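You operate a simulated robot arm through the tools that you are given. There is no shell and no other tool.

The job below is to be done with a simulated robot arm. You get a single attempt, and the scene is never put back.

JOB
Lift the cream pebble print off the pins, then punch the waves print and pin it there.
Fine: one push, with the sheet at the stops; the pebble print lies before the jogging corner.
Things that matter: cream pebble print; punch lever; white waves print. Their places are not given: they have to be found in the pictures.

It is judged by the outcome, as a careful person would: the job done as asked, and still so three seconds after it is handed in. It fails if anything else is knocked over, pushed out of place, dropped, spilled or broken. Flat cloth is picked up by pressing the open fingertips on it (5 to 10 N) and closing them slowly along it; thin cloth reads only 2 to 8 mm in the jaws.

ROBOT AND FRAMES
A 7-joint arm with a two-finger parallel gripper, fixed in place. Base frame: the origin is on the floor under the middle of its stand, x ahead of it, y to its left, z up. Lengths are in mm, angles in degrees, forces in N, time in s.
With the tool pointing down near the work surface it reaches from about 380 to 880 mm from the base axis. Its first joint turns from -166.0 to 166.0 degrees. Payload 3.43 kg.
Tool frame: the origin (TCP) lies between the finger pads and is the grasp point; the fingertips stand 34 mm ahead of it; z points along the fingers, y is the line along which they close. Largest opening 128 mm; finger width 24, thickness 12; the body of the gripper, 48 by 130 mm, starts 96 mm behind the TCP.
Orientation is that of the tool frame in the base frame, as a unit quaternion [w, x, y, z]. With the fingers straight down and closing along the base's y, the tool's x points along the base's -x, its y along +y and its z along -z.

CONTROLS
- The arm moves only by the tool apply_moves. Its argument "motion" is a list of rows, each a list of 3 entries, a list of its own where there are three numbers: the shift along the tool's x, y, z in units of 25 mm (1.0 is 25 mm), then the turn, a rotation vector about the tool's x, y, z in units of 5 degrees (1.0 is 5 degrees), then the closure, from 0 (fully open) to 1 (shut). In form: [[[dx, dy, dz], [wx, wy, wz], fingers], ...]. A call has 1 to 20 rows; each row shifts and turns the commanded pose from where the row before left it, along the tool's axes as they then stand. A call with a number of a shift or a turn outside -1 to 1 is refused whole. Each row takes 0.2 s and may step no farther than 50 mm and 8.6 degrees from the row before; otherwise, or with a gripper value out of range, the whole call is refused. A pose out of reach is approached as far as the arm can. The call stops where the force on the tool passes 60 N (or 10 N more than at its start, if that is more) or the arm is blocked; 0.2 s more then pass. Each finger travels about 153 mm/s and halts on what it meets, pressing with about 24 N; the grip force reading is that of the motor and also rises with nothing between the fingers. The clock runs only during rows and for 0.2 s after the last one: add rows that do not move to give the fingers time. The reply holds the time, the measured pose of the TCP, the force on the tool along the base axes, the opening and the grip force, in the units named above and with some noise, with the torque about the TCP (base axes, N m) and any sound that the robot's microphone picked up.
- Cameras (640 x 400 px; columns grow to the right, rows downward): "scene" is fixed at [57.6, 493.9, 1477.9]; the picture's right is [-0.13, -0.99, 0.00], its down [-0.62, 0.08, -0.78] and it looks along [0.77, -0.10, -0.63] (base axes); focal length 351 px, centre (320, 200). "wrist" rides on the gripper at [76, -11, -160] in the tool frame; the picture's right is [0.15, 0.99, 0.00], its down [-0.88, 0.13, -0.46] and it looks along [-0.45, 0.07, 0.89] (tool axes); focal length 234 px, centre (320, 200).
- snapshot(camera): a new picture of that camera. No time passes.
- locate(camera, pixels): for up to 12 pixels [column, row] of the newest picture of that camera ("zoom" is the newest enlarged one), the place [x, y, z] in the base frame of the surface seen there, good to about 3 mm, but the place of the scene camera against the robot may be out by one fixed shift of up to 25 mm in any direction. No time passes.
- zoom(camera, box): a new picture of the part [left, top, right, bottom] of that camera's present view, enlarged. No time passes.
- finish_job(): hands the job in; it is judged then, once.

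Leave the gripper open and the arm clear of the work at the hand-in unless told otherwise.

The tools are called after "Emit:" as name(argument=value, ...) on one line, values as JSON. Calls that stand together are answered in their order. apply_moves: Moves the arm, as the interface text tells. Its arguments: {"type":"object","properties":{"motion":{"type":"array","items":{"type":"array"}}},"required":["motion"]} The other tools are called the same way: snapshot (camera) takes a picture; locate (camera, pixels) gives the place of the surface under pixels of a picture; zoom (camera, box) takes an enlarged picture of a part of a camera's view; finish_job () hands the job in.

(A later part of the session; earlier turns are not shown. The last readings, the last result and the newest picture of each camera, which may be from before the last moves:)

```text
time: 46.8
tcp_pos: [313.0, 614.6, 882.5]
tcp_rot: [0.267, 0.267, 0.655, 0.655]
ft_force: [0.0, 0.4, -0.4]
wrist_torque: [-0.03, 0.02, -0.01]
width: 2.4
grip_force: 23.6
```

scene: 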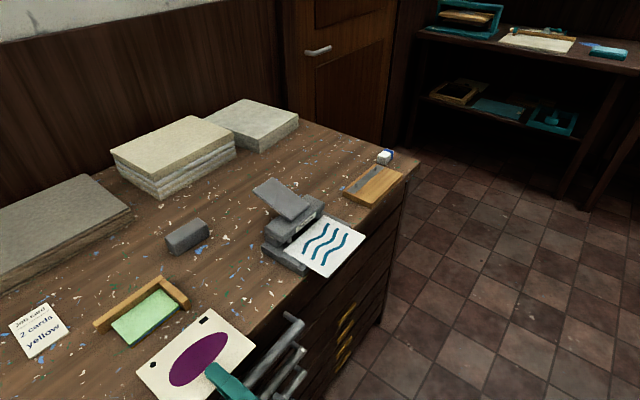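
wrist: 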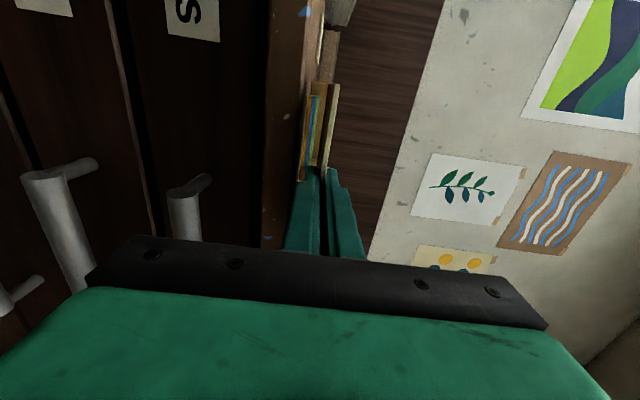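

Emit:
apply_moves(motion=[[[0, -0.03, 0], [0, 0, 0], 1], [[0, 0, 0], [0, 0, 0], 1], [[0, 0, 0], [0, 0, 0], 1]])

```text
time: 47.6
tcp_pos: [313.8, 615.1, 881.7]
tcp_rot: [0.267, 0.267, 0.654, 0.655]
ft_force: [0.4, -0.3, -0.1]
wrist_torque: [-0.02, 0.0, 0.02]
width: 2.5
grip_force: 24.1
```

Emit:
apply_moves(motion=[[[0, -0.03, 0], [0, 0, 0], 1], [[0, 0, 0], [0, 0, 0], 1], [[0, 0, 0], [0, 0, 0], 1]])

Emit:
zoom(camera="scene", box=[100, 270, 300, 400])

```text
time: 48.4
tcp_pos: [314.4, 615.4, 882.6]
tcp_rot: [0.267, 0.267, 0.655, 0.655]
ft_force: [-0.9, -0.8, -0.3]
wrist_torque: [0.0, -0.02, 0.01]
width: 2.5
grip_force: 24.0
```

```text
3.08 times, centred on (200, 335) of scene
```

zoom: 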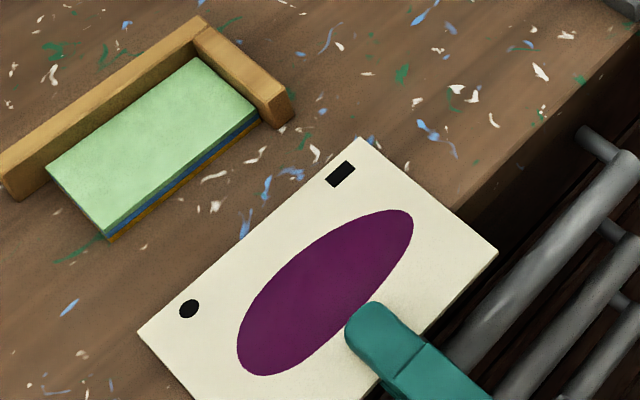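

The print is centred in front of the corner. No contact yet, so I'll continue down in sub-millimetre steps.

Emit:
apply_moves(motion=[[[0, -0.03, 0], [0, 0, 0], 1], [[0, 0, 0], [0, 0, 0], 1], [[0, 0, 0], [0, 0, 0], 1]])

Emit:
apply_moves(motion=[[[0, -0.03, 0], [0, 0, 0], 1], [[0, 0, 0], [0, 0, 0], 1], [[0, 0, 0], [0, 0, 0], 1]])

```text
time: 49.2
tcp_pos: [314.7, 615.7, 881.9]
tcp_rot: [0.268, 0.268, 0.655, 0.654]
ft_force: [0.2, 0.3, 4.7]
wrist_torque: [0.15, -0.12, -0.03]
width: 2.8
grip_force: 23.9
```

```text
time: 50.0
tcp_pos: [313.0, 616.0, 881.3]
tcp_rot: [0.267, 0.268, 0.654, 0.655]
ft_force: [2.2, 0.0, 13.3]
wrist_torque: [0.42, -0.45, -0.06]
width: 2.8
grip_force: 23.9
```

Contact: the vertical force rose to 13 N, so the sheet is on the bench (sheet mid at z≈881.9, bench top ≈880.6). I'll ease up 0.8 mm and open the fingers slightly to release.

Emit:
apply_moves(motion=[[[0, 0.035, 0], [0, 0, 0], 1], [[0, 0, 0], [0, 0, 0], 0.98], [[0, 0, 0], [0, 0, 0], 0.95], [[0, 0, 0], [0, 0, 0], 0.91], [[0, 0, 0], [0, 0, 0], 0.87], [[0, 0, 0], [0, 0, 0], 0.87]])

Emit:
zoom(camera="scene", box=[100, 270, 300, 400])

Emit:
zoom(camera="wrist", box=[260, 60, 380, 240])

```text
time: 51.4
tcp_pos: [313.9, 615.0, 879.6]
tcp_rot: [0.267, 0.267, 0.655, 0.654]
ft_force: [0.1, -0.4, 0.8]
wrist_torque: [-0.01, -0.04, 0.01]
width: 16.9
grip_force: 0.0
```

```text
3.08 times, centred on (200, 335) of scene
```

zoom: 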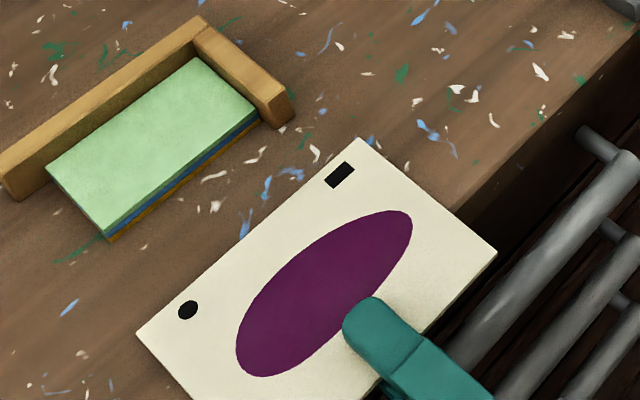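

```text
2.22 times, centred on (320, 150) of wrist
```

zoom: 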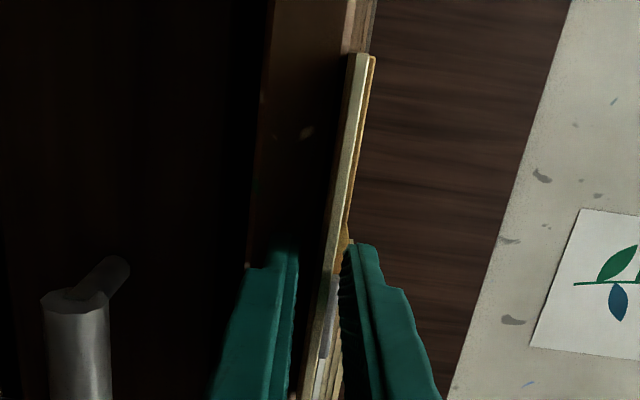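

The print is released and lying on the bench, overhanging about 33 mm. I'll back straight off 50 mm, close the fingers, and then gently push its front edge in so that it lies almost wholly on the bench.

Emit:
apply_moves(motion=[[[0, 0, -0.4], [0, 0, 0], 0.87], [[0, 0, -0.8], [0, 0, 0], 0.87], [[0, 0, -0.8], [0, 0, 0], 0.87], [[0, 0, 0], [0, 0, 0], 0.95], [[0, 0.34, 0], [0, 0, 0], 1], [[0, 0, 0], [0, 0, 0], 1], [[0, 0, 0], [0, 0, 0], 1]])

Emit:
zoom(camera="wrist", box=[260, 60, 380, 240])

Emit:
zoom(camera="scene", box=[100, 270, 300, 400])

```text
time: 53.0
tcp_pos: [277.3, 582.7, 889.5]
tcp_rot: [0.267, 0.268, 0.655, 0.655]
ft_force: [-0.5, 0.0, 0.5]
wrist_torque: [-0.02, 0.02, 0.0]
width: 0.0
grip_force: 24.5
```

```text
2.22 times, centred on (320, 150) of wrist
```

zoom: 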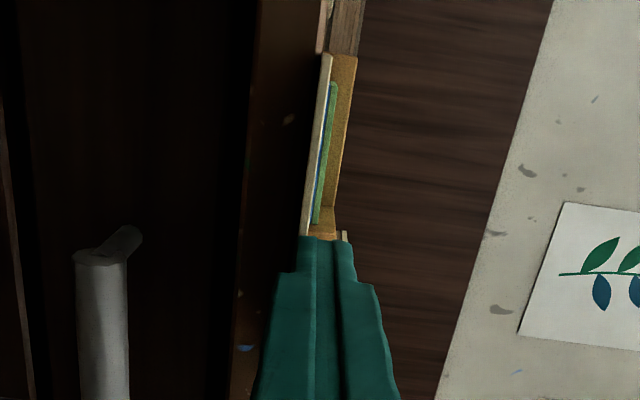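

```text
3.08 times, centred on (200, 335) of scene
```

zoom: 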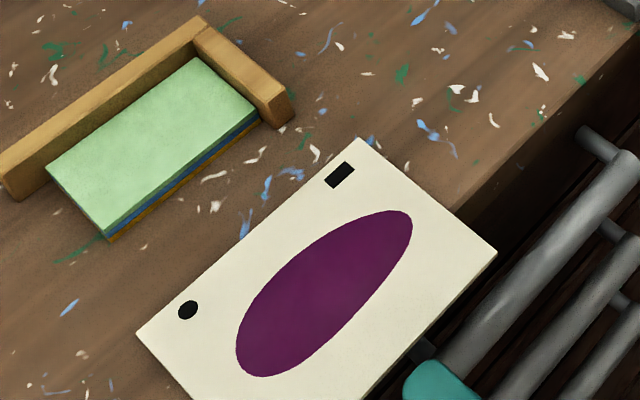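

Emit:
apply_moves(motion=[[[-0.1, 0, 0.3], [0, 0, 0], 1], [[0, 0, 0.3], [0, 0, 0], 1], [[0, 0, 0.25], [0, 0, 0], 1], [[0, 0, 0.25], [0, 0, 0], 1], [[0, 0, 0.25], [0, 0, 0], 1], [[0, 0, 0.25], [0, 0, 0], 1], [[0, 0, 0.2], [0, 0, 0], 1], [[0, 0, 0], [0, 0, 0], 1]])

Emit:
zoom(camera="scene", box=[100, 270, 300, 400])

```text
time: 54.8
tcp_pos: [310.8, 612.4, 889.0]
tcp_rot: [0.267, 0.267, 0.654, 0.655]
ft_force: [0.1, 0.6, 0.5]
wrist_torque: [0.02, -0.02, -0.01]
width: 0.0
grip_force: 23.8
```

```text
3.08 times, centred on (200, 335) of scene
```

zoom: 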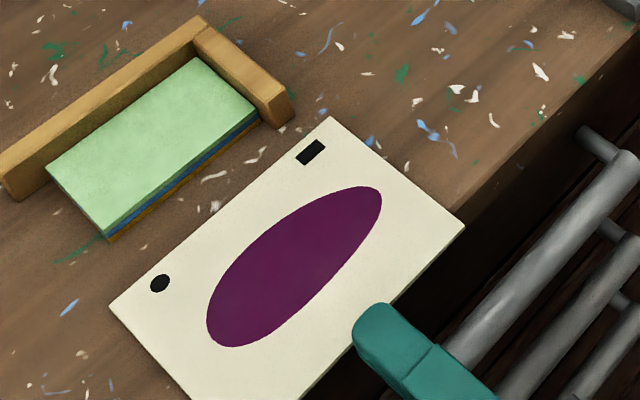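

The print is seated in front of the corner, nearly flush with the bench edge. I'll back off and look closely at the punch with the waves sheet.

Emit:
apply_moves(motion=[[[0, 0, -0.5], [0, 0, 0], 1], [[0, 0, -1], [0, 0, 0], 1], [[0, 0, -1], [0, 0, 0], 1], [[0, 0.5, -0.5], [0, 0, 0], 1], [[0, 1, 0], [0, 0, 0], 1], [[0, 1, 0], [0, 0, 0], 1], [[0, 1, 0], [0, 0, 0], 1]])

Emit:
snapshot(camera="scene")

Emit:
zoom(camera="scene", box=[260, 205, 340, 285])

```text
time: 56.4
tcp_pos: [256.9, 555.5, 977.9]
tcp_rot: [0.267, 0.267, 0.655, 0.654]
ft_force: [-0.8, -0.3, -0.3]
wrist_torque: [0.02, 0.01, -0.02]
width: 0.3
grip_force: 24.0
```

```text
taken
```

scene: 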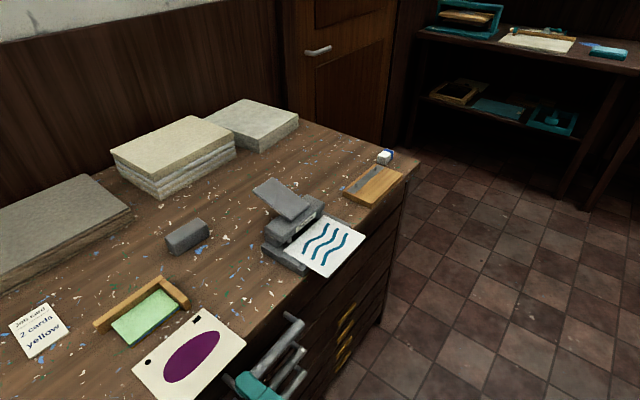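

```text
5.00 times, centred on (300, 245) of scene
```

zoom: 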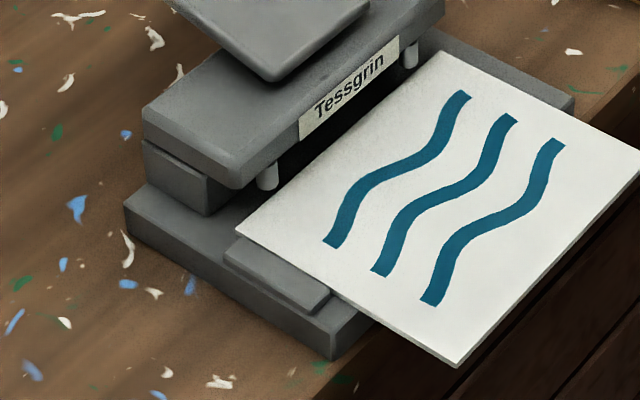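

The waves sheet rests just short of the mouth, with the side rail at its left (zoom 280,275). I'll measure the punch base front and rail in this view; the scene offset is about (+7.5,-3,+12.5).

Emit:
locate(camera="zoom", pixels=[[333, 325], [333, 350], [350, 315], [325, 300], [230, 245], [573, 95], [240, 229], [455, 362], [439, 55], [636, 172], [267, 180], [411, 60]])

Emit:
zoom(camera="scene", box=[250, 165, 330, 225])

```text
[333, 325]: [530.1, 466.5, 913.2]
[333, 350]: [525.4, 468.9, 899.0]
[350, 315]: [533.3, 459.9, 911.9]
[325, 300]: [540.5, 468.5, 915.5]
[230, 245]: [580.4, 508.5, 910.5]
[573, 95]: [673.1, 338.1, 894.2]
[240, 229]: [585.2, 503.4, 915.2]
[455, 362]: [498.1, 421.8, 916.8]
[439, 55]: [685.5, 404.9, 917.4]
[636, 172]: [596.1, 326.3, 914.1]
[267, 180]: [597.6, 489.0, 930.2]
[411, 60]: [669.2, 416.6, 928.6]
```

```text
6.67 times, centred on (290, 195) of scene
```

zoom: 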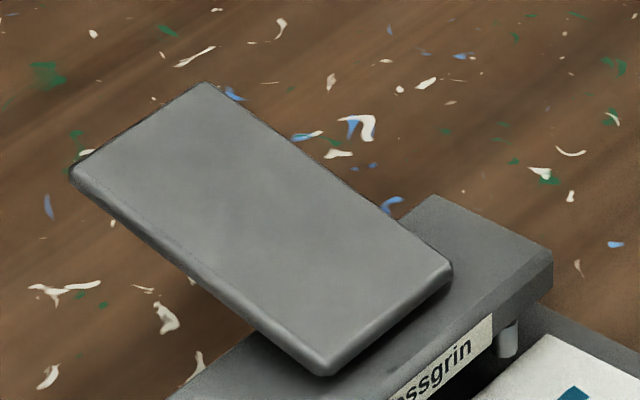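

The sheet's left edge is about 1.5–2 mm from the rail and about 7 mm short in depth. I'll go back to the front of the punch at n≈576, keeping clear of the sheet's edge at n≈652, and open the fingers to 20 mm.

Emit:
apply_moves(motion=[[[-0.947, 0, 0], [0, 0, 0], 1], [[-0.947, 0, 0], [0, 0, 0], 1], [[-0.947, 0, 0], [0, 0, 0], 1], [[-0.947, 0, 0], [0, 0, 0], 1], [[-0.947, 0, 0], [0, 0, 0], 1], [[-0.947, 0, 0], [0, 0, 0], 1], [[-0.947, 0, 0], [0, 0, 0], 1], [[-0.947, 0, 0], [0, 0, 0], 1], [[-0.947, 0, 0], [0, 0, 0], 1], [[-0.947, 0, 0], [0, 0, 0], 1], [[-0.947, 0, 0], [0, 0, 0], 1], [[-0.947, 0, 0], [0, 0, 0], 1], [[-0.947, 0, 0], [0, 0, 0], 1], [[-0.947, 0, 0], [0, 0, 0], 1], [[0, -1, 0], [0, 0, 0], 0.84], [[0, -1, 0], [0, 0, 0], 0.84], [[0, -0.98, 0], [0, 0, 0], 0.84], [[0, 0, 0], [0, 0, 0], 0.84]])

Emit:
snapshot(camera="wrist")

Emit:
zoom(camera="wrist", box=[260, 60, 380, 240])

```text
time: 60.2
tcp_pos: [498.6, 326.3, 900.4]
tcp_rot: [0.267, 0.267, 0.655, 0.655]
ft_force: [-0.5, -0.1, 0.2]
wrist_torque: [0.02, 0.02, 0.02]
width: 20.6
grip_force: 0.0
```

```text
taken
```

wrist: 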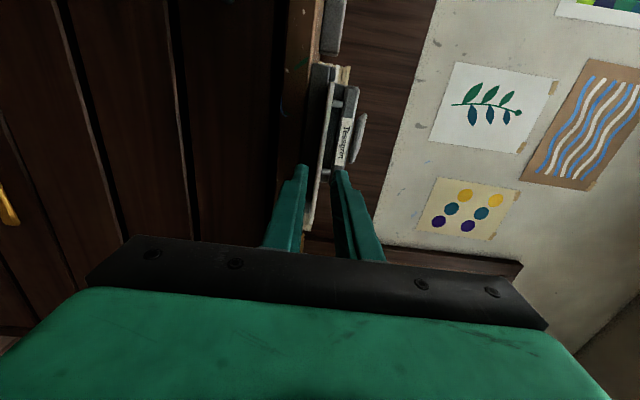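

```text
2.22 times, centred on (320, 150) of wrist
```

zoom: 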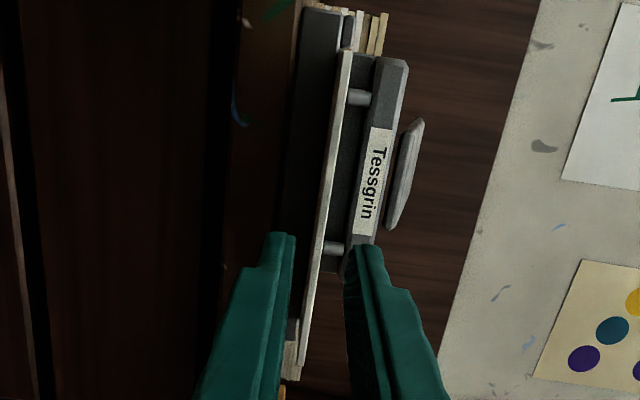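

The sheet's edge is between the fingers. I'll raise about 2.5 mm and advance 68 mm, so the fingertips end at n≈684.

Emit:
apply_moves(motion=[[[0, 0.1, 0], [0, 0, 0], 0.84], [[0, 0, 0], [0, 0, 0], 0.84], [[0, 0, 0.9], [0, 0, 0], 0.84], [[0, 0, 0.9], [0, 0, 0], 0.84], [[0, 0, 0.9], [0, 0, 0], 0.84], [[0, 0, 0], [0, 0, 0], 0.84], [[0, 0, 0], [0, 0, 0], 0.84]])

Emit:
snapshot(camera="wrist")

Emit:
zoom(camera="wrist", box=[260, 60, 380, 240])

Emit:
zoom(camera="scene", box=[260, 205, 380, 295])

```text
time: 61.8
tcp_pos: [544.4, 374.2, 906.3]
tcp_rot: [0.267, 0.267, 0.655, 0.655]
ft_force: [0.3, -0.5, 0.2]
wrist_torque: [0.01, 0.0, -0.01]
width: 20.5
grip_force: 0.0
```

```text
taken
```

wrist: 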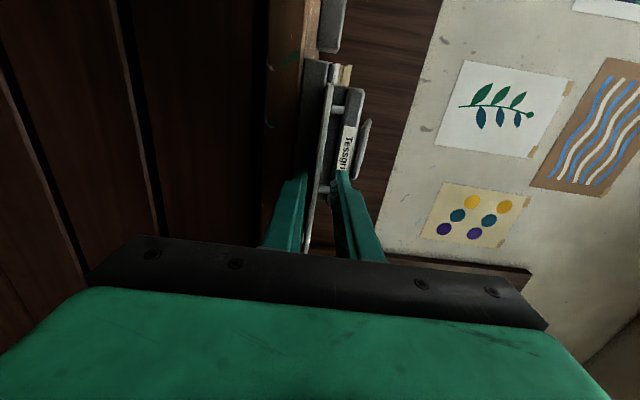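

```text
2.22 times, centred on (320, 150) of wrist
```

zoom: 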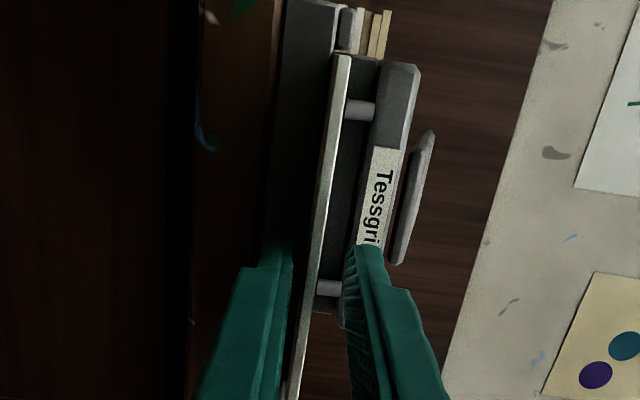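

```text
4.44 times, centred on (320, 250) of scene
```

zoom: 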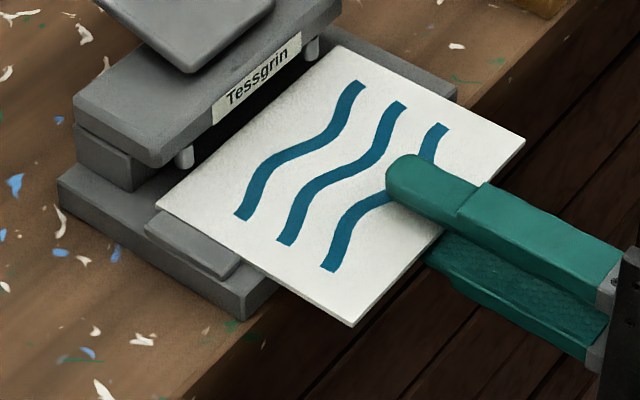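

The sheet is centred between the fingers. Closing slowly now.

Emit:
apply_moves(motion=[[[0, 0, 0], [0, 0, 0], 0.88], [[0, 0, 0], [0, 0, 0], 0.91], [[0, 0, 0], [0, 0, 0], 0.94], [[0, 0, 0], [0, 0, 0], 0.96], [[0, 0, 0], [0, 0, 0], 0.97], [[0, 0, 0], [0, 0, 0], 0.98], [[0, 0, 0], [0, 0, 0], 0.99], [[0, 0, 0], [0, 0, 0], 1], [[0, 0, 0], [0, 0, 0], 1], [[0, 0, 0], [0, 0, 0], 1]])

Emit:
zoom(camera="wrist", box=[290, 60, 370, 200])

Emit:
zoom(camera="scene", box=[260, 205, 380, 295])

```text
time: 64.0
tcp_pos: [544.8, 375.4, 906.5]
tcp_rot: [0.268, 0.267, 0.655, 0.655]
ft_force: [1.0, 0.6, 0.4]
wrist_torque: [0.0, 0.03, -0.03]
width: 2.8
grip_force: 23.5
```

```text
2.86 times, centred on (330, 130) of wrist
```

zoom: 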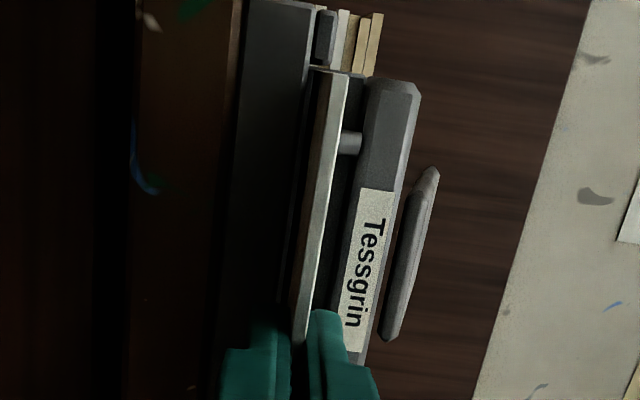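

```text
4.44 times, centred on (320, 250) of scene
```

zoom: 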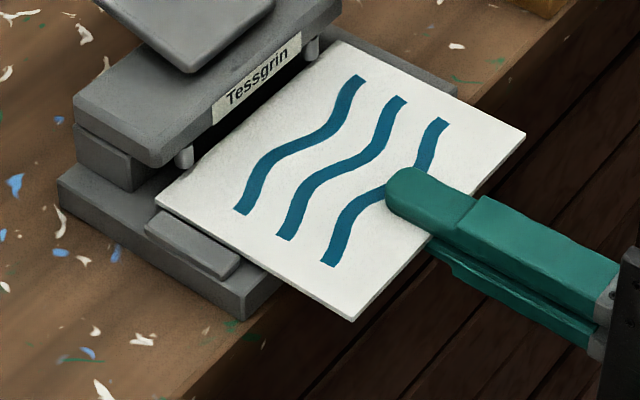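

The grip lifted the sheet about 4 mm (TCP z 906.5). I'll lower it back to the base in small steps until I feel contact, so the rail and stops can work.

Emit:
apply_moves(motion=[[[0, -0.05, 0], [0, 0, 0], 1], [[0, -0.05, 0], [0, 0, 0], 1], [[0, 0, 0], [0, 0, 0], 1], [[0, 0, 0], [0, 0, 0], 1]])

Emit:
apply_moves(motion=[[[0, -0.03, 0], [0, 0, 0], 1], [[0, 0, 0], [0, 0, 0], 1], [[0, 0, 0], [0, 0, 0], 1]])

```text
time: 65.0
tcp_pos: [544.2, 372.8, 903.9]
tcp_rot: [0.267, 0.267, 0.654, 0.655]
ft_force: [-0.4, 0.4, 0.2]
wrist_torque: [-0.03, -0.01, 0.01]
width: 2.6
grip_force: 23.4
```

```text
time: 65.8
tcp_pos: [544.3, 373.1, 900.7]
tcp_rot: [0.266, 0.268, 0.655, 0.655]
ft_force: [0.1, 0.6, 0.9]
wrist_torque: [0.01, 0.02, -0.03]
width: 2.8
grip_force: 24.0
```

Emit:
apply_moves(motion=[[[0, -0.03, 0], [0, 0, 0], 1], [[0, 0, 0], [0, 0, 0], 1], [[0, 0, 0], [0, 0, 0], 1]])

Emit:
apply_moves(motion=[[[0, -0.02, 0], [0, 0, 0], 1], [[0, 0, 0], [0, 0, 0], 1], [[0, 0, 0], [0, 0, 0], 1]])

```text
time: 66.6
tcp_pos: [543.3, 373.0, 902.7]
tcp_rot: [0.267, 0.268, 0.654, 0.655]
ft_force: [0.0, 0.2, 1.7]
wrist_torque: [0.04, -0.03, 0.01]
width: 2.7
grip_force: 24.2
```

```text
time: 67.4
tcp_pos: [542.7, 372.0, 900.4]
tcp_rot: [0.268, 0.267, 0.654, 0.655]
ft_force: [-0.4, -0.3, 6.4]
wrist_torque: [0.24, -0.24, 0.04]
width: 2.6
grip_force: 23.9
```

Contact at about 6 N. I'll ease up 0.5 mm and slide left toward the rail in half-millimetre steps, watching the sideways force.

Emit:
apply_moves(motion=[[[0, 0.02, 0], [0, 0, 0], 1], [[0.02, 0, 0], [0, 0, 0], 1], [[0.02, 0, 0], [0, 0, 0], 1], [[0, 0, 0], [0, 0, 0], 1], [[0, 0, 0], [0, 0, 0], 1]])

Emit:
apply_moves(motion=[[[0.02, 0, 0], [0, 0, 0], 1], [[0, 0, 0], [0, 0, 0], 1], [[0, 0, 0], [0, 0, 0], 1]])

```text
time: 68.6
tcp_pos: [542.1, 373.4, 901.4]
tcp_rot: [0.268, 0.268, 0.654, 0.655]
ft_force: [2.4, -2.3, 6.5]
wrist_torque: [0.26, -0.19, -0.11]
width: 2.7
grip_force: 24.2
```

```text
time: 69.4
tcp_pos: [542.3, 374.1, 902.8]
tcp_rot: [0.268, 0.267, 0.654, 0.655]
ft_force: [1.2, -1.8, 7.7]
wrist_torque: [0.33, -0.34, -0.04]
width: 2.4
grip_force: 23.3
```

Emit:
apply_moves(motion=[[[0, 0.03, 0], [0, 0, 0], 1], [[0, 0, 0], [0, 0, 0], 1], [[0, 0, 0], [0, 0, 0], 1]])

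```text
time: 70.2
tcp_pos: [543.1, 375.2, 901.9]
tcp_rot: [0.267, 0.267, 0.655, 0.655]
ft_force: [-0.5, -0.9, 5.3]
wrist_torque: [0.18, -0.17, -0.02]
width: 2.6
grip_force: 23.7
```

Emit:
apply_moves(motion=[[[0, 0.03, 0], [0, 0, 0], 1], [[0, 0, 0], [0, 0, 0], 1], [[0.02, 0, 0], [0, 0, 0], 1], [[0.02, 0, 0], [0, 0, 0], 1], [[0, 0, 0], [0, 0, 0], 1], [[0, 0, 0], [0, 0, 0], 1]])

```text
time: 71.6
tcp_pos: [542.3, 374.8, 902.6]
tcp_rot: [0.267, 0.268, 0.654, 0.655]
ft_force: [0.8, -1.4, 0.1]
wrist_torque: [0.03, 0.03, -0.09]
width: 2.7
grip_force: 24.4
```

The sideways force is about 1.5 N, with a torque matching contact at the rail. I'll confirm with one more half-millimetre step and look.

Emit:
apply_moves(motion=[[[0.02, 0, 0], [0, 0, 0], 1], [[0, 0, 0], [0, 0, 0], 1], [[0, 0, 0], [0, 0, 0], 1]])

Emit:
zoom(camera="scene", box=[260, 205, 380, 295])

Emit:
zoom(camera="wrist", box=[290, 60, 370, 200])

```text
time: 72.4
tcp_pos: [541.4, 374.9, 904.1]
tcp_rot: [0.268, 0.269, 0.655, 0.654]
ft_force: [3.0, -1.7, 0.1]
wrist_torque: [0.01, 0.06, -0.19]
width: 2.6
grip_force: 24.2
```

```text
4.44 times, centred on (320, 250) of scene
```

zoom: 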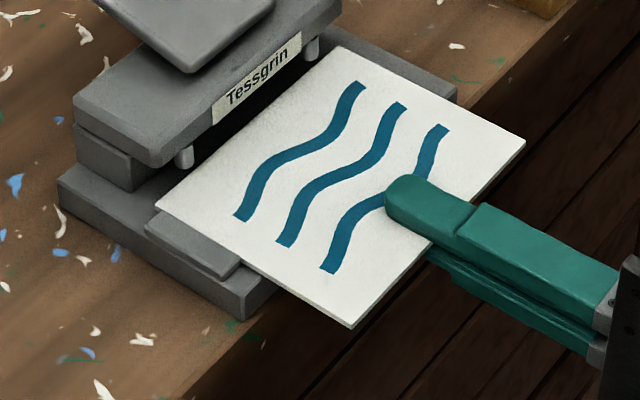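

```text
2.86 times, centred on (330, 130) of wrist
```

zoom: 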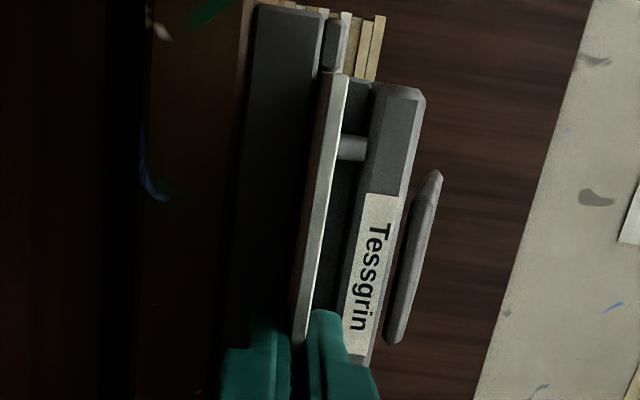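

Rail contact is confirmed: 3.3 N, acting about 57 mm ahead of the TCP. I'll relax slightly and push in toward the rear stops, checking force.

Emit:
apply_moves(motion=[[[-0.015, 0, 0], [0, 0, 0], 1], [[0, 0, 0.08], [0, 0, 0], 1], [[0, 0, 0.08], [0, 0, 0], 1], [[0, 0, 0], [0, 0, 0], 1], [[0, 0, 0], [0, 0, 0], 1]])

Emit:
apply_moves(motion=[[[0, 0, 0.04], [0, 0, 0], 1], [[0, 0, 0], [0, 0, 0], 1], [[0, 0, 0], [0, 0, 0], 1]])

```text
time: 73.6
tcp_pos: [543.8, 377.4, 903.1]
tcp_rot: [0.267, 0.267, 0.655, 0.655]
ft_force: [0.5, -1.3, -0.2]
wrist_torque: [-0.03, -0.01, -0.05]
width: 2.6
grip_force: 24.0
```

```text
time: 74.4
tcp_pos: [544.1, 377.5, 902.5]
tcp_rot: [0.267, 0.267, 0.655, 0.655]
ft_force: [1.1, -1.0, 0.0]
wrist_torque: [0.0, 0.03, -0.1]
width: 2.5
grip_force: 24.0
```

Emit:
apply_moves(motion=[[[0, 0, 0.04], [0, 0, 0], 1], [[0, 0, 0.04], [0, 0, 0], 1], [[0, 0, 0], [0, 0, 0], 1], [[0, 0, 0], [0, 0, 0], 1]])

Emit:
zoom(camera="scene", box=[260, 205, 380, 295])

```text
time: 75.4
tcp_pos: [547.3, 379.0, 902.7]
tcp_rot: [0.267, 0.267, 0.655, 0.655]
ft_force: [1.0, -0.8, -0.4]
wrist_torque: [-0.06, 0.02, -0.14]
width: 2.6
grip_force: 23.9
```

```text
4.44 times, centred on (320, 250) of scene
```

zoom: 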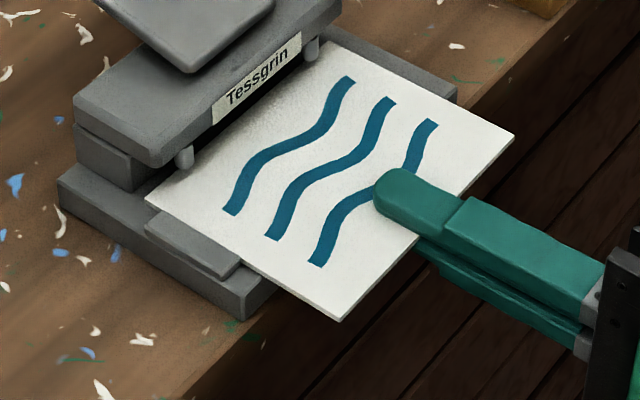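

Emit:
apply_moves(motion=[[[0, 0, 0.04], [0, 0, 0], 1], [[0, 0, 0.04], [0, 0, 0], 1], [[0, 0, 0], [0, 0, 0], 1], [[0, 0, 0], [0, 0, 0], 1]])

Emit:
apply_moves(motion=[[[0, 0, 0.04], [0, 0, 0], 1], [[0, 0, 0], [0, 0, 0], 1], [[0, 0, 0], [0, 0, 0], 1]])

```text
time: 76.4
tcp_pos: [548.3, 380.5, 903.4]
tcp_rot: [0.267, 0.267, 0.655, 0.655]
ft_force: [1.3, -2.4, -0.6]
wrist_torque: [0.01, 0.02, -0.15]
width: 2.7
grip_force: 24.0
```

```text
time: 77.2
tcp_pos: [548.6, 382.0, 903.4]
tcp_rot: [0.267, 0.267, 0.654, 0.655]
ft_force: [0.9, -2.2, -0.4]
wrist_torque: [0.02, -0.02, -0.12]
width: 2.4
grip_force: 24.7
```

Emit:
apply_moves(motion=[[[0, 0, 0.04], [0, 0, 0], 1], [[0, 0, 0], [0, 0, 0], 1], [[0, 0, 0], [0, 0, 0], 1]])

Emit:
apply_moves(motion=[[[0, 0, 0.04], [0, 0, 0], 1], [[0, 0, 0], [0, 0, 0], 1], [[0, 0, 0], [0, 0, 0], 1]])

Emit:
zoom(camera="scene", box=[260, 205, 380, 295])

Emit:
zoom(camera="wrist", box=[290, 60, 370, 200])

```text
time: 78.0
tcp_pos: [549.7, 382.6, 903.3]
tcp_rot: [0.267, 0.267, 0.654, 0.655]
ft_force: [1.3, -1.4, -0.4]
wrist_torque: [-0.02, 0.01, -0.1]
width: 2.7
grip_force: 24.0
```

```text
time: 78.8
tcp_pos: [551.6, 384.0, 903.4]
tcp_rot: [0.268, 0.267, 0.655, 0.654]
ft_force: [1.4, -1.7, -0.4]
wrist_torque: [-0.02, -0.02, -0.13]
width: 2.5
grip_force: 23.5
```

```text
4.44 times, centred on (320, 250) of scene
```

zoom: 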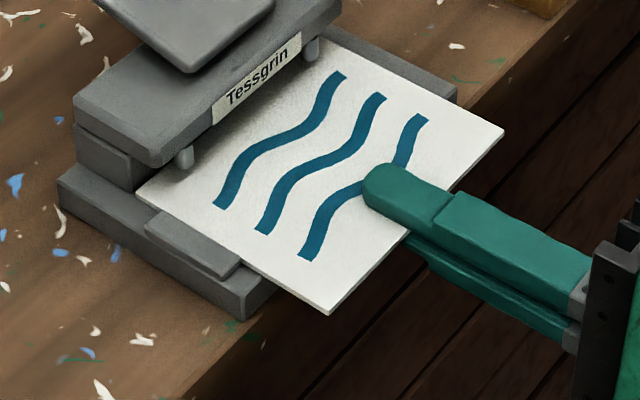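

```text
2.86 times, centred on (330, 130) of wrist
```

zoom: 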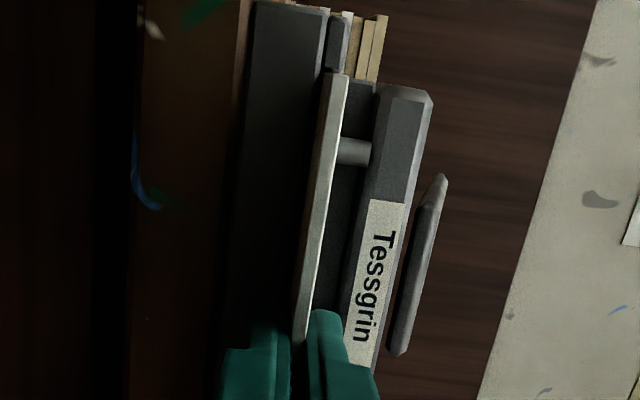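

Emit:
apply_moves(motion=[[[0, 0, 0.03], [0, 0, 0], 1], [[0, 0, 0], [0, 0, 0], 1], [[0, 0, 0], [0, 0, 0], 1]])

Emit:
apply_moves(motion=[[[0, 0, 0.03], [0, 0, 0], 1], [[0, 0, 0], [0, 0, 0], 1], [[0, 0, 0], [0, 0, 0], 1]])

```text
time: 79.6
tcp_pos: [551.7, 383.9, 902.5]
tcp_rot: [0.268, 0.268, 0.654, 0.655]
ft_force: [1.7, -2.5, 0.1]
wrist_torque: [0.03, 0.0, -0.14]
width: 2.8
grip_force: 24.1
```

```text
time: 80.4
tcp_pos: [551.1, 385.4, 902.3]
tcp_rot: [0.268, 0.267, 0.655, 0.655]
ft_force: [0.8, -0.6, 0.8]
wrist_torque: [-0.02, 0.01, -0.07]
width: 2.5
grip_force: 23.7
```

Emit:
zoom(camera="scene", box=[260, 205, 340, 285])

Emit:
locate(camera="zoom", pixels=[[430, 344], [615, 156], [214, 216], [420, 42], [330, 325], [323, 300], [350, 315], [262, 178], [411, 60], [180, 185], [300, 150], [250, 235]])

```text
5.00 times, centred on (300, 245) of scene
```

zoom: 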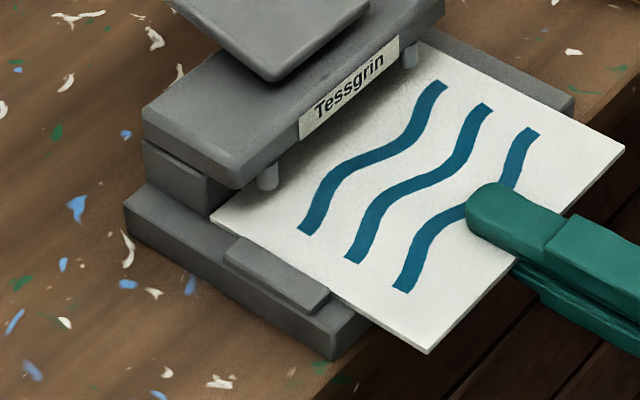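

```text
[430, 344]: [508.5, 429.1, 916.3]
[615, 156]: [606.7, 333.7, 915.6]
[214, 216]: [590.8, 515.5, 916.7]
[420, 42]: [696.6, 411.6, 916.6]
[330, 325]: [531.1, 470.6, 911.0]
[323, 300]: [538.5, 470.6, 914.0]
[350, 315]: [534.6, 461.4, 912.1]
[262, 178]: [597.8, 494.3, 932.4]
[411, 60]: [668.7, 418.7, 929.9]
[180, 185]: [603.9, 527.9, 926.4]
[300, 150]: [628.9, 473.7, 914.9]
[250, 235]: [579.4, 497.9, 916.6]
```

The sheet has gone in about 14 mm, its left edge touching the rail, and its rear corner (211,216) is almost at the column face (205,213). I'll release here, back off, and finish seating it with a gentle closed-fingertip push at the middle of the front edge, which squares it against the stops.

Emit:
apply_moves(motion=[[[0, 0, 0], [0, 0, 0], 0.98], [[0, 0, 0], [0, 0, 0], 0.95], [[0, 0, 0], [0, 0, 0], 0.905], [[0, 0, 0], [0, 0, 0], 0.905], [[0, 0, 0], [0, 0, 0], 0.905]])

Emit:
zoom(camera="wrist", box=[290, 60, 370, 200])

Emit:
zoom(camera="scene", box=[260, 205, 340, 285])

```text
time: 81.6
tcp_pos: [551.5, 384.9, 903.2]
tcp_rot: [0.268, 0.268, 0.654, 0.655]
ft_force: [0.5, 0.2, 0.4]
wrist_torque: [0.0, -0.02, -0.01]
width: 12.6
grip_force: 0.1
```

```text
2.86 times, centred on (330, 130) of wrist
```

zoom: 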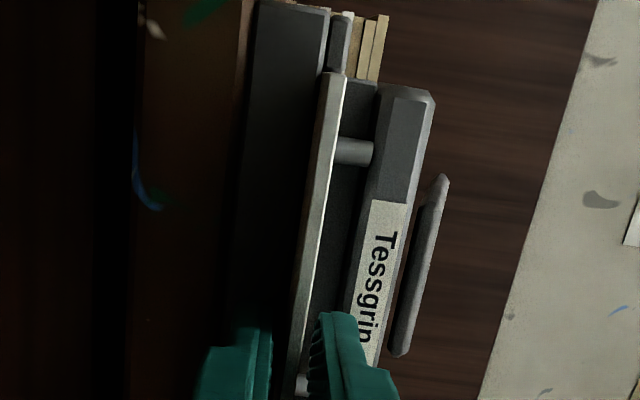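

```text
5.00 times, centred on (300, 245) of scene
```

zoom: 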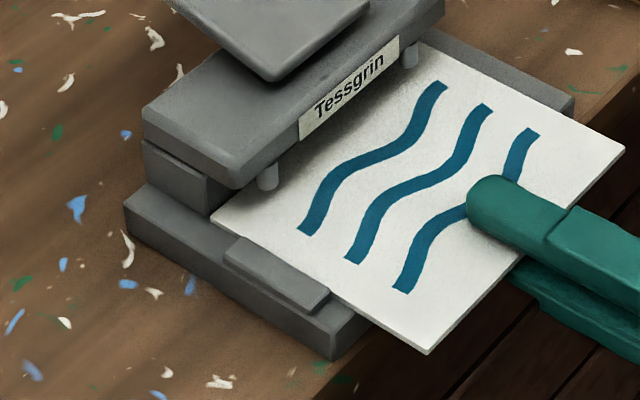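

Emit:
apply_moves(motion=[[[0, 0, -0.4], [0, 0, 0], 0.905], [[0, 0, -0.8], [0, 0, 0], 0.905], [[0, 0, -0.7], [0, 0, 0], 0.905], [[0, 0.18, 0], [0, 0, 0], 1], [[0, 0, 0], [0, 0, 0], 1], [[0, 0, 0.4], [0, 0, 0], 1], [[0, 0, 0], [0, 0, 0], 1], [[0, 0, 0], [0, 0, 0], 1]])

Emit:
zoom(camera="wrist", box=[270, 60, 370, 240])

Emit:
zoom(camera="scene", box=[260, 205, 380, 295])

```text
time: 83.4
tcp_pos: [525.3, 356.6, 907.5]
tcp_rot: [0.267, 0.267, 0.655, 0.655]
ft_force: [0.2, -0.1, 0.0]
wrist_torque: [0.02, 0.03, 0.01]
width: 0.0
grip_force: 23.5
```

```text
2.22 times, centred on (320, 150) of wrist
```

zoom: 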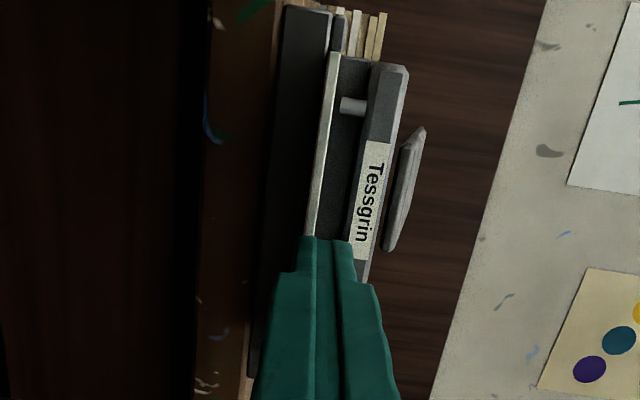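

```text
4.44 times, centred on (320, 250) of scene
```

zoom: 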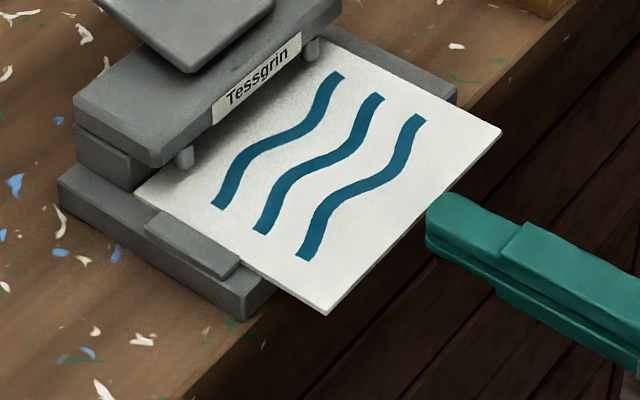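

Emit:
apply_moves(motion=[[[0, 0, 0.3], [0, 0, 0], 1], [[0, 0, 0], [0, 0, 0], 1], [[0, 0, 0.04], [0, 0, 0], 1], [[0, 0, 0.04], [0, 0, 0], 1], [[0, 0, 0], [0, 0, 0], 1]])

Emit:
apply_moves(motion=[[[0, 0, 0.04], [0, 0, 0], 1], [[0, 0, 0], [0, 0, 0], 1], [[0, 0, 0], [0, 0, 0], 1]])

Emit:
apply_moves(motion=[[[0, 0, 0.04], [0, 0, 0], 1], [[0, 0, 0], [0, 0, 0], 1], [[0, 0, 0], [0, 0, 0], 1]])

```text
time: 84.6
tcp_pos: [532.1, 363.2, 907.4]
tcp_rot: [0.268, 0.268, 0.654, 0.655]
ft_force: [-12.9, -15.1, 1.8]
wrist_torque: [-0.04, 0.02, -0.08]
width: 0.0
grip_force: 24.4
```

```text
time: 85.4
tcp_pos: [531.8, 364.3, 907.4]
tcp_rot: [0.268, 0.267, 0.655, 0.654]
ft_force: [-22.3, -23.0, 0.9]
wrist_torque: [-0.08, 0.05, -0.04]
width: 0.0
grip_force: 23.9
```

```text
time: 86.2
tcp_pos: [532.0, 364.4, 907.9]
tcp_rot: [0.267, 0.268, 0.655, 0.654]
ft_force: [-27.4, -30.8, 0.3]
wrist_torque: [-0.15, 0.1, -0.07]
width: 0.0
grip_force: 24.0
```

The force jumped to about 20 N in the first step and then to 41 N, so the sheet is hard against the rear stops. I'll back off straight away and check that nothing moved.

Emit:
apply_moves(motion=[[[0, 0, -0.16], [0, 0, 0], 1], [[0, 0, -0.6], [0, 0, 0], 1], [[0, 0, -0.8], [0, 0, 0], 1]])

Emit:
zoom(camera="scene", box=[260, 205, 340, 285])

Emit:
snapshot(camera="scene")

```text
time: 87.0
tcp_pos: [505.9, 338.3, 907.0]
tcp_rot: [0.267, 0.266, 0.655, 0.655]
ft_force: [-0.2, 0.5, -0.9]
wrist_torque: [0.0, -0.03, 0.0]
width: 0.1
grip_force: 23.6
```

```text
5.00 times, centred on (300, 245) of scene
```

zoom: 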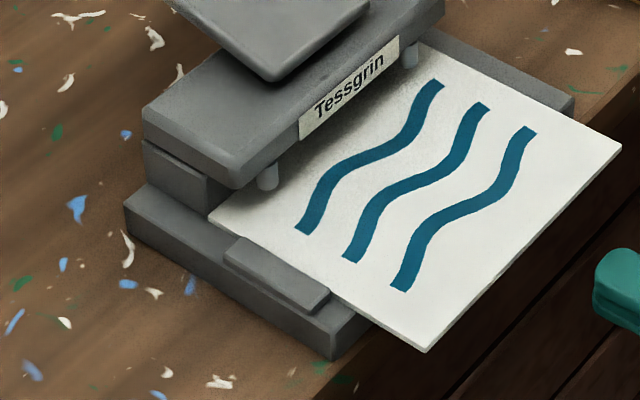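

```text
taken
```

scene: 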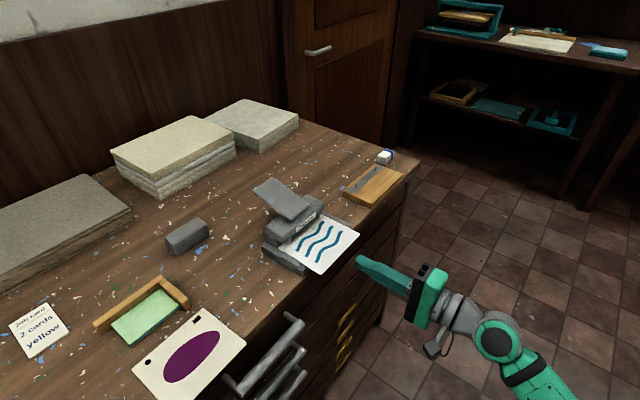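

The punch has not moved and the sheet is at the stops and rail. Now for the lever: I'll zoom and measure its top surface.

Emit:
zoom(camera="scene", box=[245, 165, 335, 235])

Emit:
locate(camera="zoom", pixels=[[130, 160], [220, 100], [180, 130], [255, 210], [330, 265], [350, 335], [410, 270], [120, 180], [100, 175], [200, 85], [440, 240], [300, 150]])

```text
5.71 times, centred on (290, 200) of scene
```

zoom: 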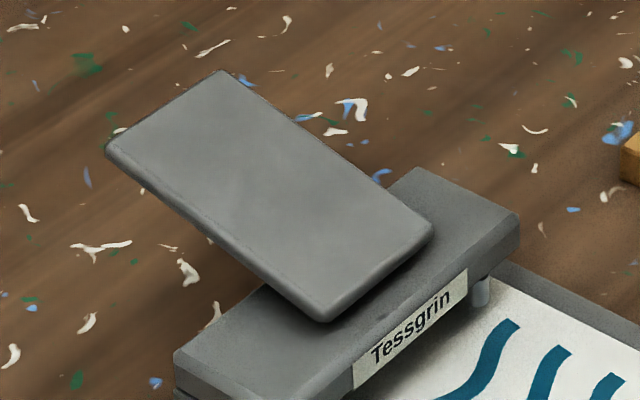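

```text
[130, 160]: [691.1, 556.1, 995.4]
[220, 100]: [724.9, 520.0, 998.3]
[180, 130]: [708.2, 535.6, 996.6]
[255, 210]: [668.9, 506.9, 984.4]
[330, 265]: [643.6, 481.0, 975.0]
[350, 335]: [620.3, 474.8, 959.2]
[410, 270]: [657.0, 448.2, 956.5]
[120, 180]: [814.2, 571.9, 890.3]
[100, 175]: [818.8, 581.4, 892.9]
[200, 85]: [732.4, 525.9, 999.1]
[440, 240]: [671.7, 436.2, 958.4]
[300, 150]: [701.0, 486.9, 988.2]
```

Lever: its hinge end is near n≈790, with the rear end at n≈888, z≈986, centred at t≈126. It's too far for a vertical tool, so I'll use the closed fingers tilted 40° from vertical. First I raise clear, then pitch down.

Emit:
apply_moves(motion=[[[0, 0.97, 0], [0, 0, 0], 1], [[0, 0.97, 0], [0, 0, 0], 1], [[0, 0.97, 0], [0, 0, 0], 1], [[0, 0.97, 0], [0, 0, 0], 1], [[0, 0.97, 0], [0, 0, 0], 1], [[0, 0.97, 0], [0, 0, 0], 1], [[0, 0.97, 0], [0, 0, 0], 1], [[0, 0.97, 0], [0, 0, 0], 1], [[0, 0, 0], [1, 0, 0], 1], [[0, 0, 0], [1, 0, 0], 1], [[0, 0, 0], [1, 0, 0], 1], [[0, 0, 0], [1, 0, 0], 1], [[0, 0, 0], [1, 0, 0], 1], [[0, 0, 0], [1, 0, 0], 1], [[0, 0, 0], [1, 0, 0], 1], [[0, 0, 0], [1, 0, 0], 1], [[0, 0, 0], [1, 0, 0], 1], [[0, 0, 0], [1, 0, 0], 1], [[0, 0, 0], [0, 0, 0], 1]])

Emit:
snapshot(camera="wrist")

```text
time: 91.0
tcp_pos: [505.1, 336.8, 1100.9]
tcp_rot: [0.15, 0.343, 0.849, 0.374]
ft_force: [0.4, -0.3, -0.8]
wrist_torque: [-0.01, 0.0, 0.0]
width: 0.0
grip_force: 23.7
out of reach, approached as far as the arm can: row 10, 12, 13
```

```text
taken
```

wrist: 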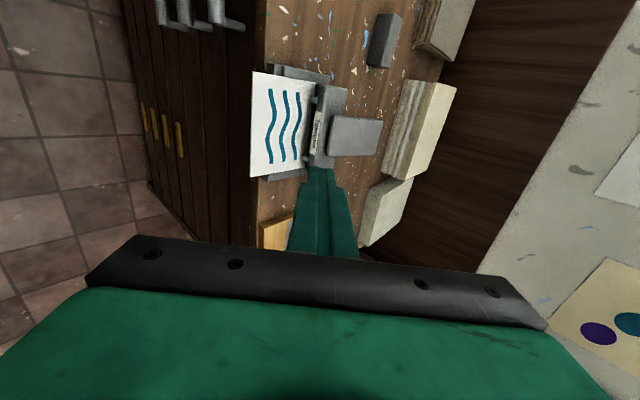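

The wrist camera now gives a good side view of the punch. I'll zoom in to check the sheet's seating and measure the lever with this (more accurate) camera.

Emit:
zoom(camera="wrist", box=[240, 55, 400, 185])

Emit:
locate(camera="wrist", pixels=[[333, 119], [331, 152], [355, 136], [378, 121], [374, 154], [370, 138], [345, 136], [322, 132], [320, 90], [272, 68], [262, 176], [303, 178]])

```text
3.08 times, centred on (320, 120) of wrist
```

zoom: 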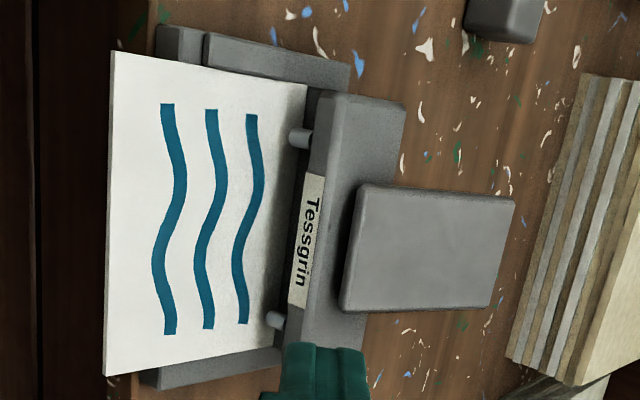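

```text
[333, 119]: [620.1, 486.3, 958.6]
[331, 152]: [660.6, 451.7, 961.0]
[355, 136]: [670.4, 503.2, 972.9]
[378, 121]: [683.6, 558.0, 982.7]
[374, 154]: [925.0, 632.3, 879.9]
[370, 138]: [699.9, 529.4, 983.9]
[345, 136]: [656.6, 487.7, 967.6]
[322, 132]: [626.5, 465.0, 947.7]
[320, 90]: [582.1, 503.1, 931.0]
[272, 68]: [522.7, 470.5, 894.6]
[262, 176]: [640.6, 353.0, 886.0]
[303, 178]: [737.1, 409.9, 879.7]
```

The sheet's left edge runs along the rail and its rear edge is in the mouth. The lever spans t≈97–156 with its rear end at n≈886. I'll move at z≈1100 to above the lever's rear part.

Emit:
apply_moves(motion=[[[0, 0.695, 0.758], [0, 0, 0], 1], [[0, 0.695, 0.758], [0, 0, 0], 1], [[0, 0.695, 0.758], [0, 0, 0], 1], [[0, 0.695, 0.758], [0, 0, 0], 1], [[0, 0.695, 0.758], [0, 0, 0], 1], [[0, 0.695, 0.758], [0, 0, 0], 1], [[0, 0.695, 0.758], [0, 0, 0], 1], [[0, 0.695, 0.758], [0, 0, 0], 1], [[0, 0.695, 0.758], [0, 0, 0], 1], [[-0.08, 0.695, 0.758], [0, 0, 0], 1], [[0, 0, 0], [0, 0, 0], 1]])

Emit:
snapshot(camera="wrist")

Emit:
zoom(camera="scene", box=[220, 100, 380, 240])

```text
time: 93.4
tcp_pos: [684.8, 520.4, 1103.6]
tcp_rot: [0.151, 0.343, 0.848, 0.374]
ft_force: [0.0, 0.2, 0.2]
wrist_torque: [0.03, 0.0, 0.01]
width: 0.0
grip_force: 23.8
```

```text
taken
```

wrist: 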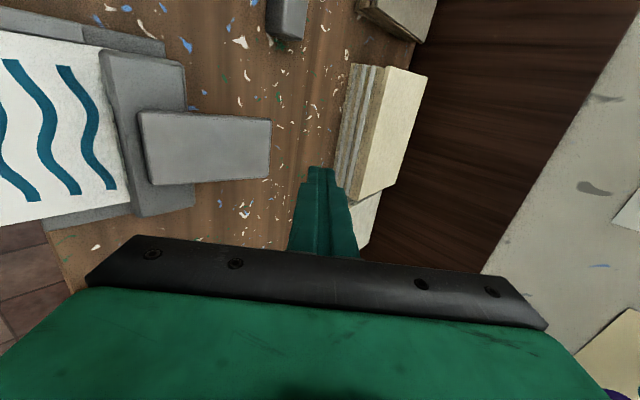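

```text
2.86 times, centred on (300, 170) of scene
```

zoom: 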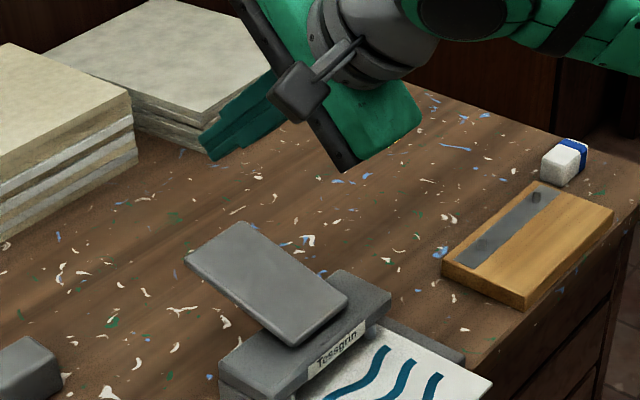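

Emit:
locate(camera="wrist", pixels=[[268, 122], [267, 150], [265, 175], [240, 150], [200, 150], [145, 118], [155, 180], [142, 145], [180, 75], [112, 55], [180, 205], [135, 205]])

```text
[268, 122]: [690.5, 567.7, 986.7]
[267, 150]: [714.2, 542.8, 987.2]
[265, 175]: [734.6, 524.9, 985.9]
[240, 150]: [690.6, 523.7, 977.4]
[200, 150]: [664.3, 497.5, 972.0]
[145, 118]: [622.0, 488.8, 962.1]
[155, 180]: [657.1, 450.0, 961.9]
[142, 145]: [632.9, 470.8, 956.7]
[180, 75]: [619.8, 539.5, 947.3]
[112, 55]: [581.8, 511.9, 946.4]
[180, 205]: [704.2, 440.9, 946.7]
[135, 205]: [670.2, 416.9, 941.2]
```

The lever's rear edge is at n≈888.5, z≈986.5, centred at t≈126.5. I'll descend to z≈1030 over the point 20 mm in from its end, with the tip still about 16 mm above the lever.

Emit:
apply_moves(motion=[[[-0.08, -0.723, 0.663], [0, 0, 0], 1], [[0, -0.723, 0.663], [0, 0, 0], 1], [[0, -0.723, 0.663], [0, 0, 0], 1], [[0, 0, 0], [0, 0, 0], 1]])

Emit:
snapshot(camera="wrist")

Emit:
zoom(camera="scene", box=[220, 120, 360, 240])

```text
time: 94.4
tcp_pos: [683.2, 519.9, 1031.0]
tcp_rot: [0.151, 0.343, 0.848, 0.375]
ft_force: [-1.2, -0.5, -0.3]
wrist_torque: [0.04, 0.01, 0.01]
width: 0.0
grip_force: 24.0
```

```text
taken
```

wrist: 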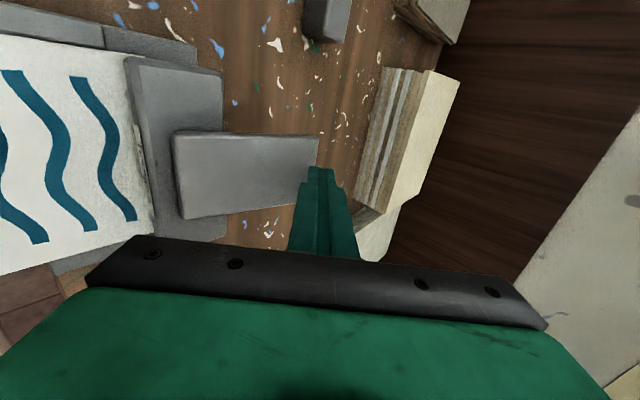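

```text
3.33 times, centred on (290, 180) of scene
```

zoom: 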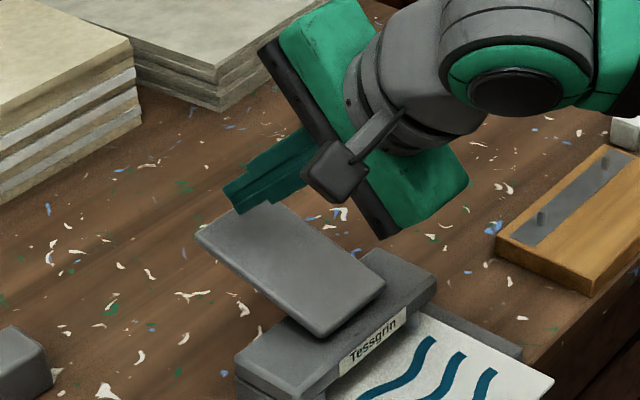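

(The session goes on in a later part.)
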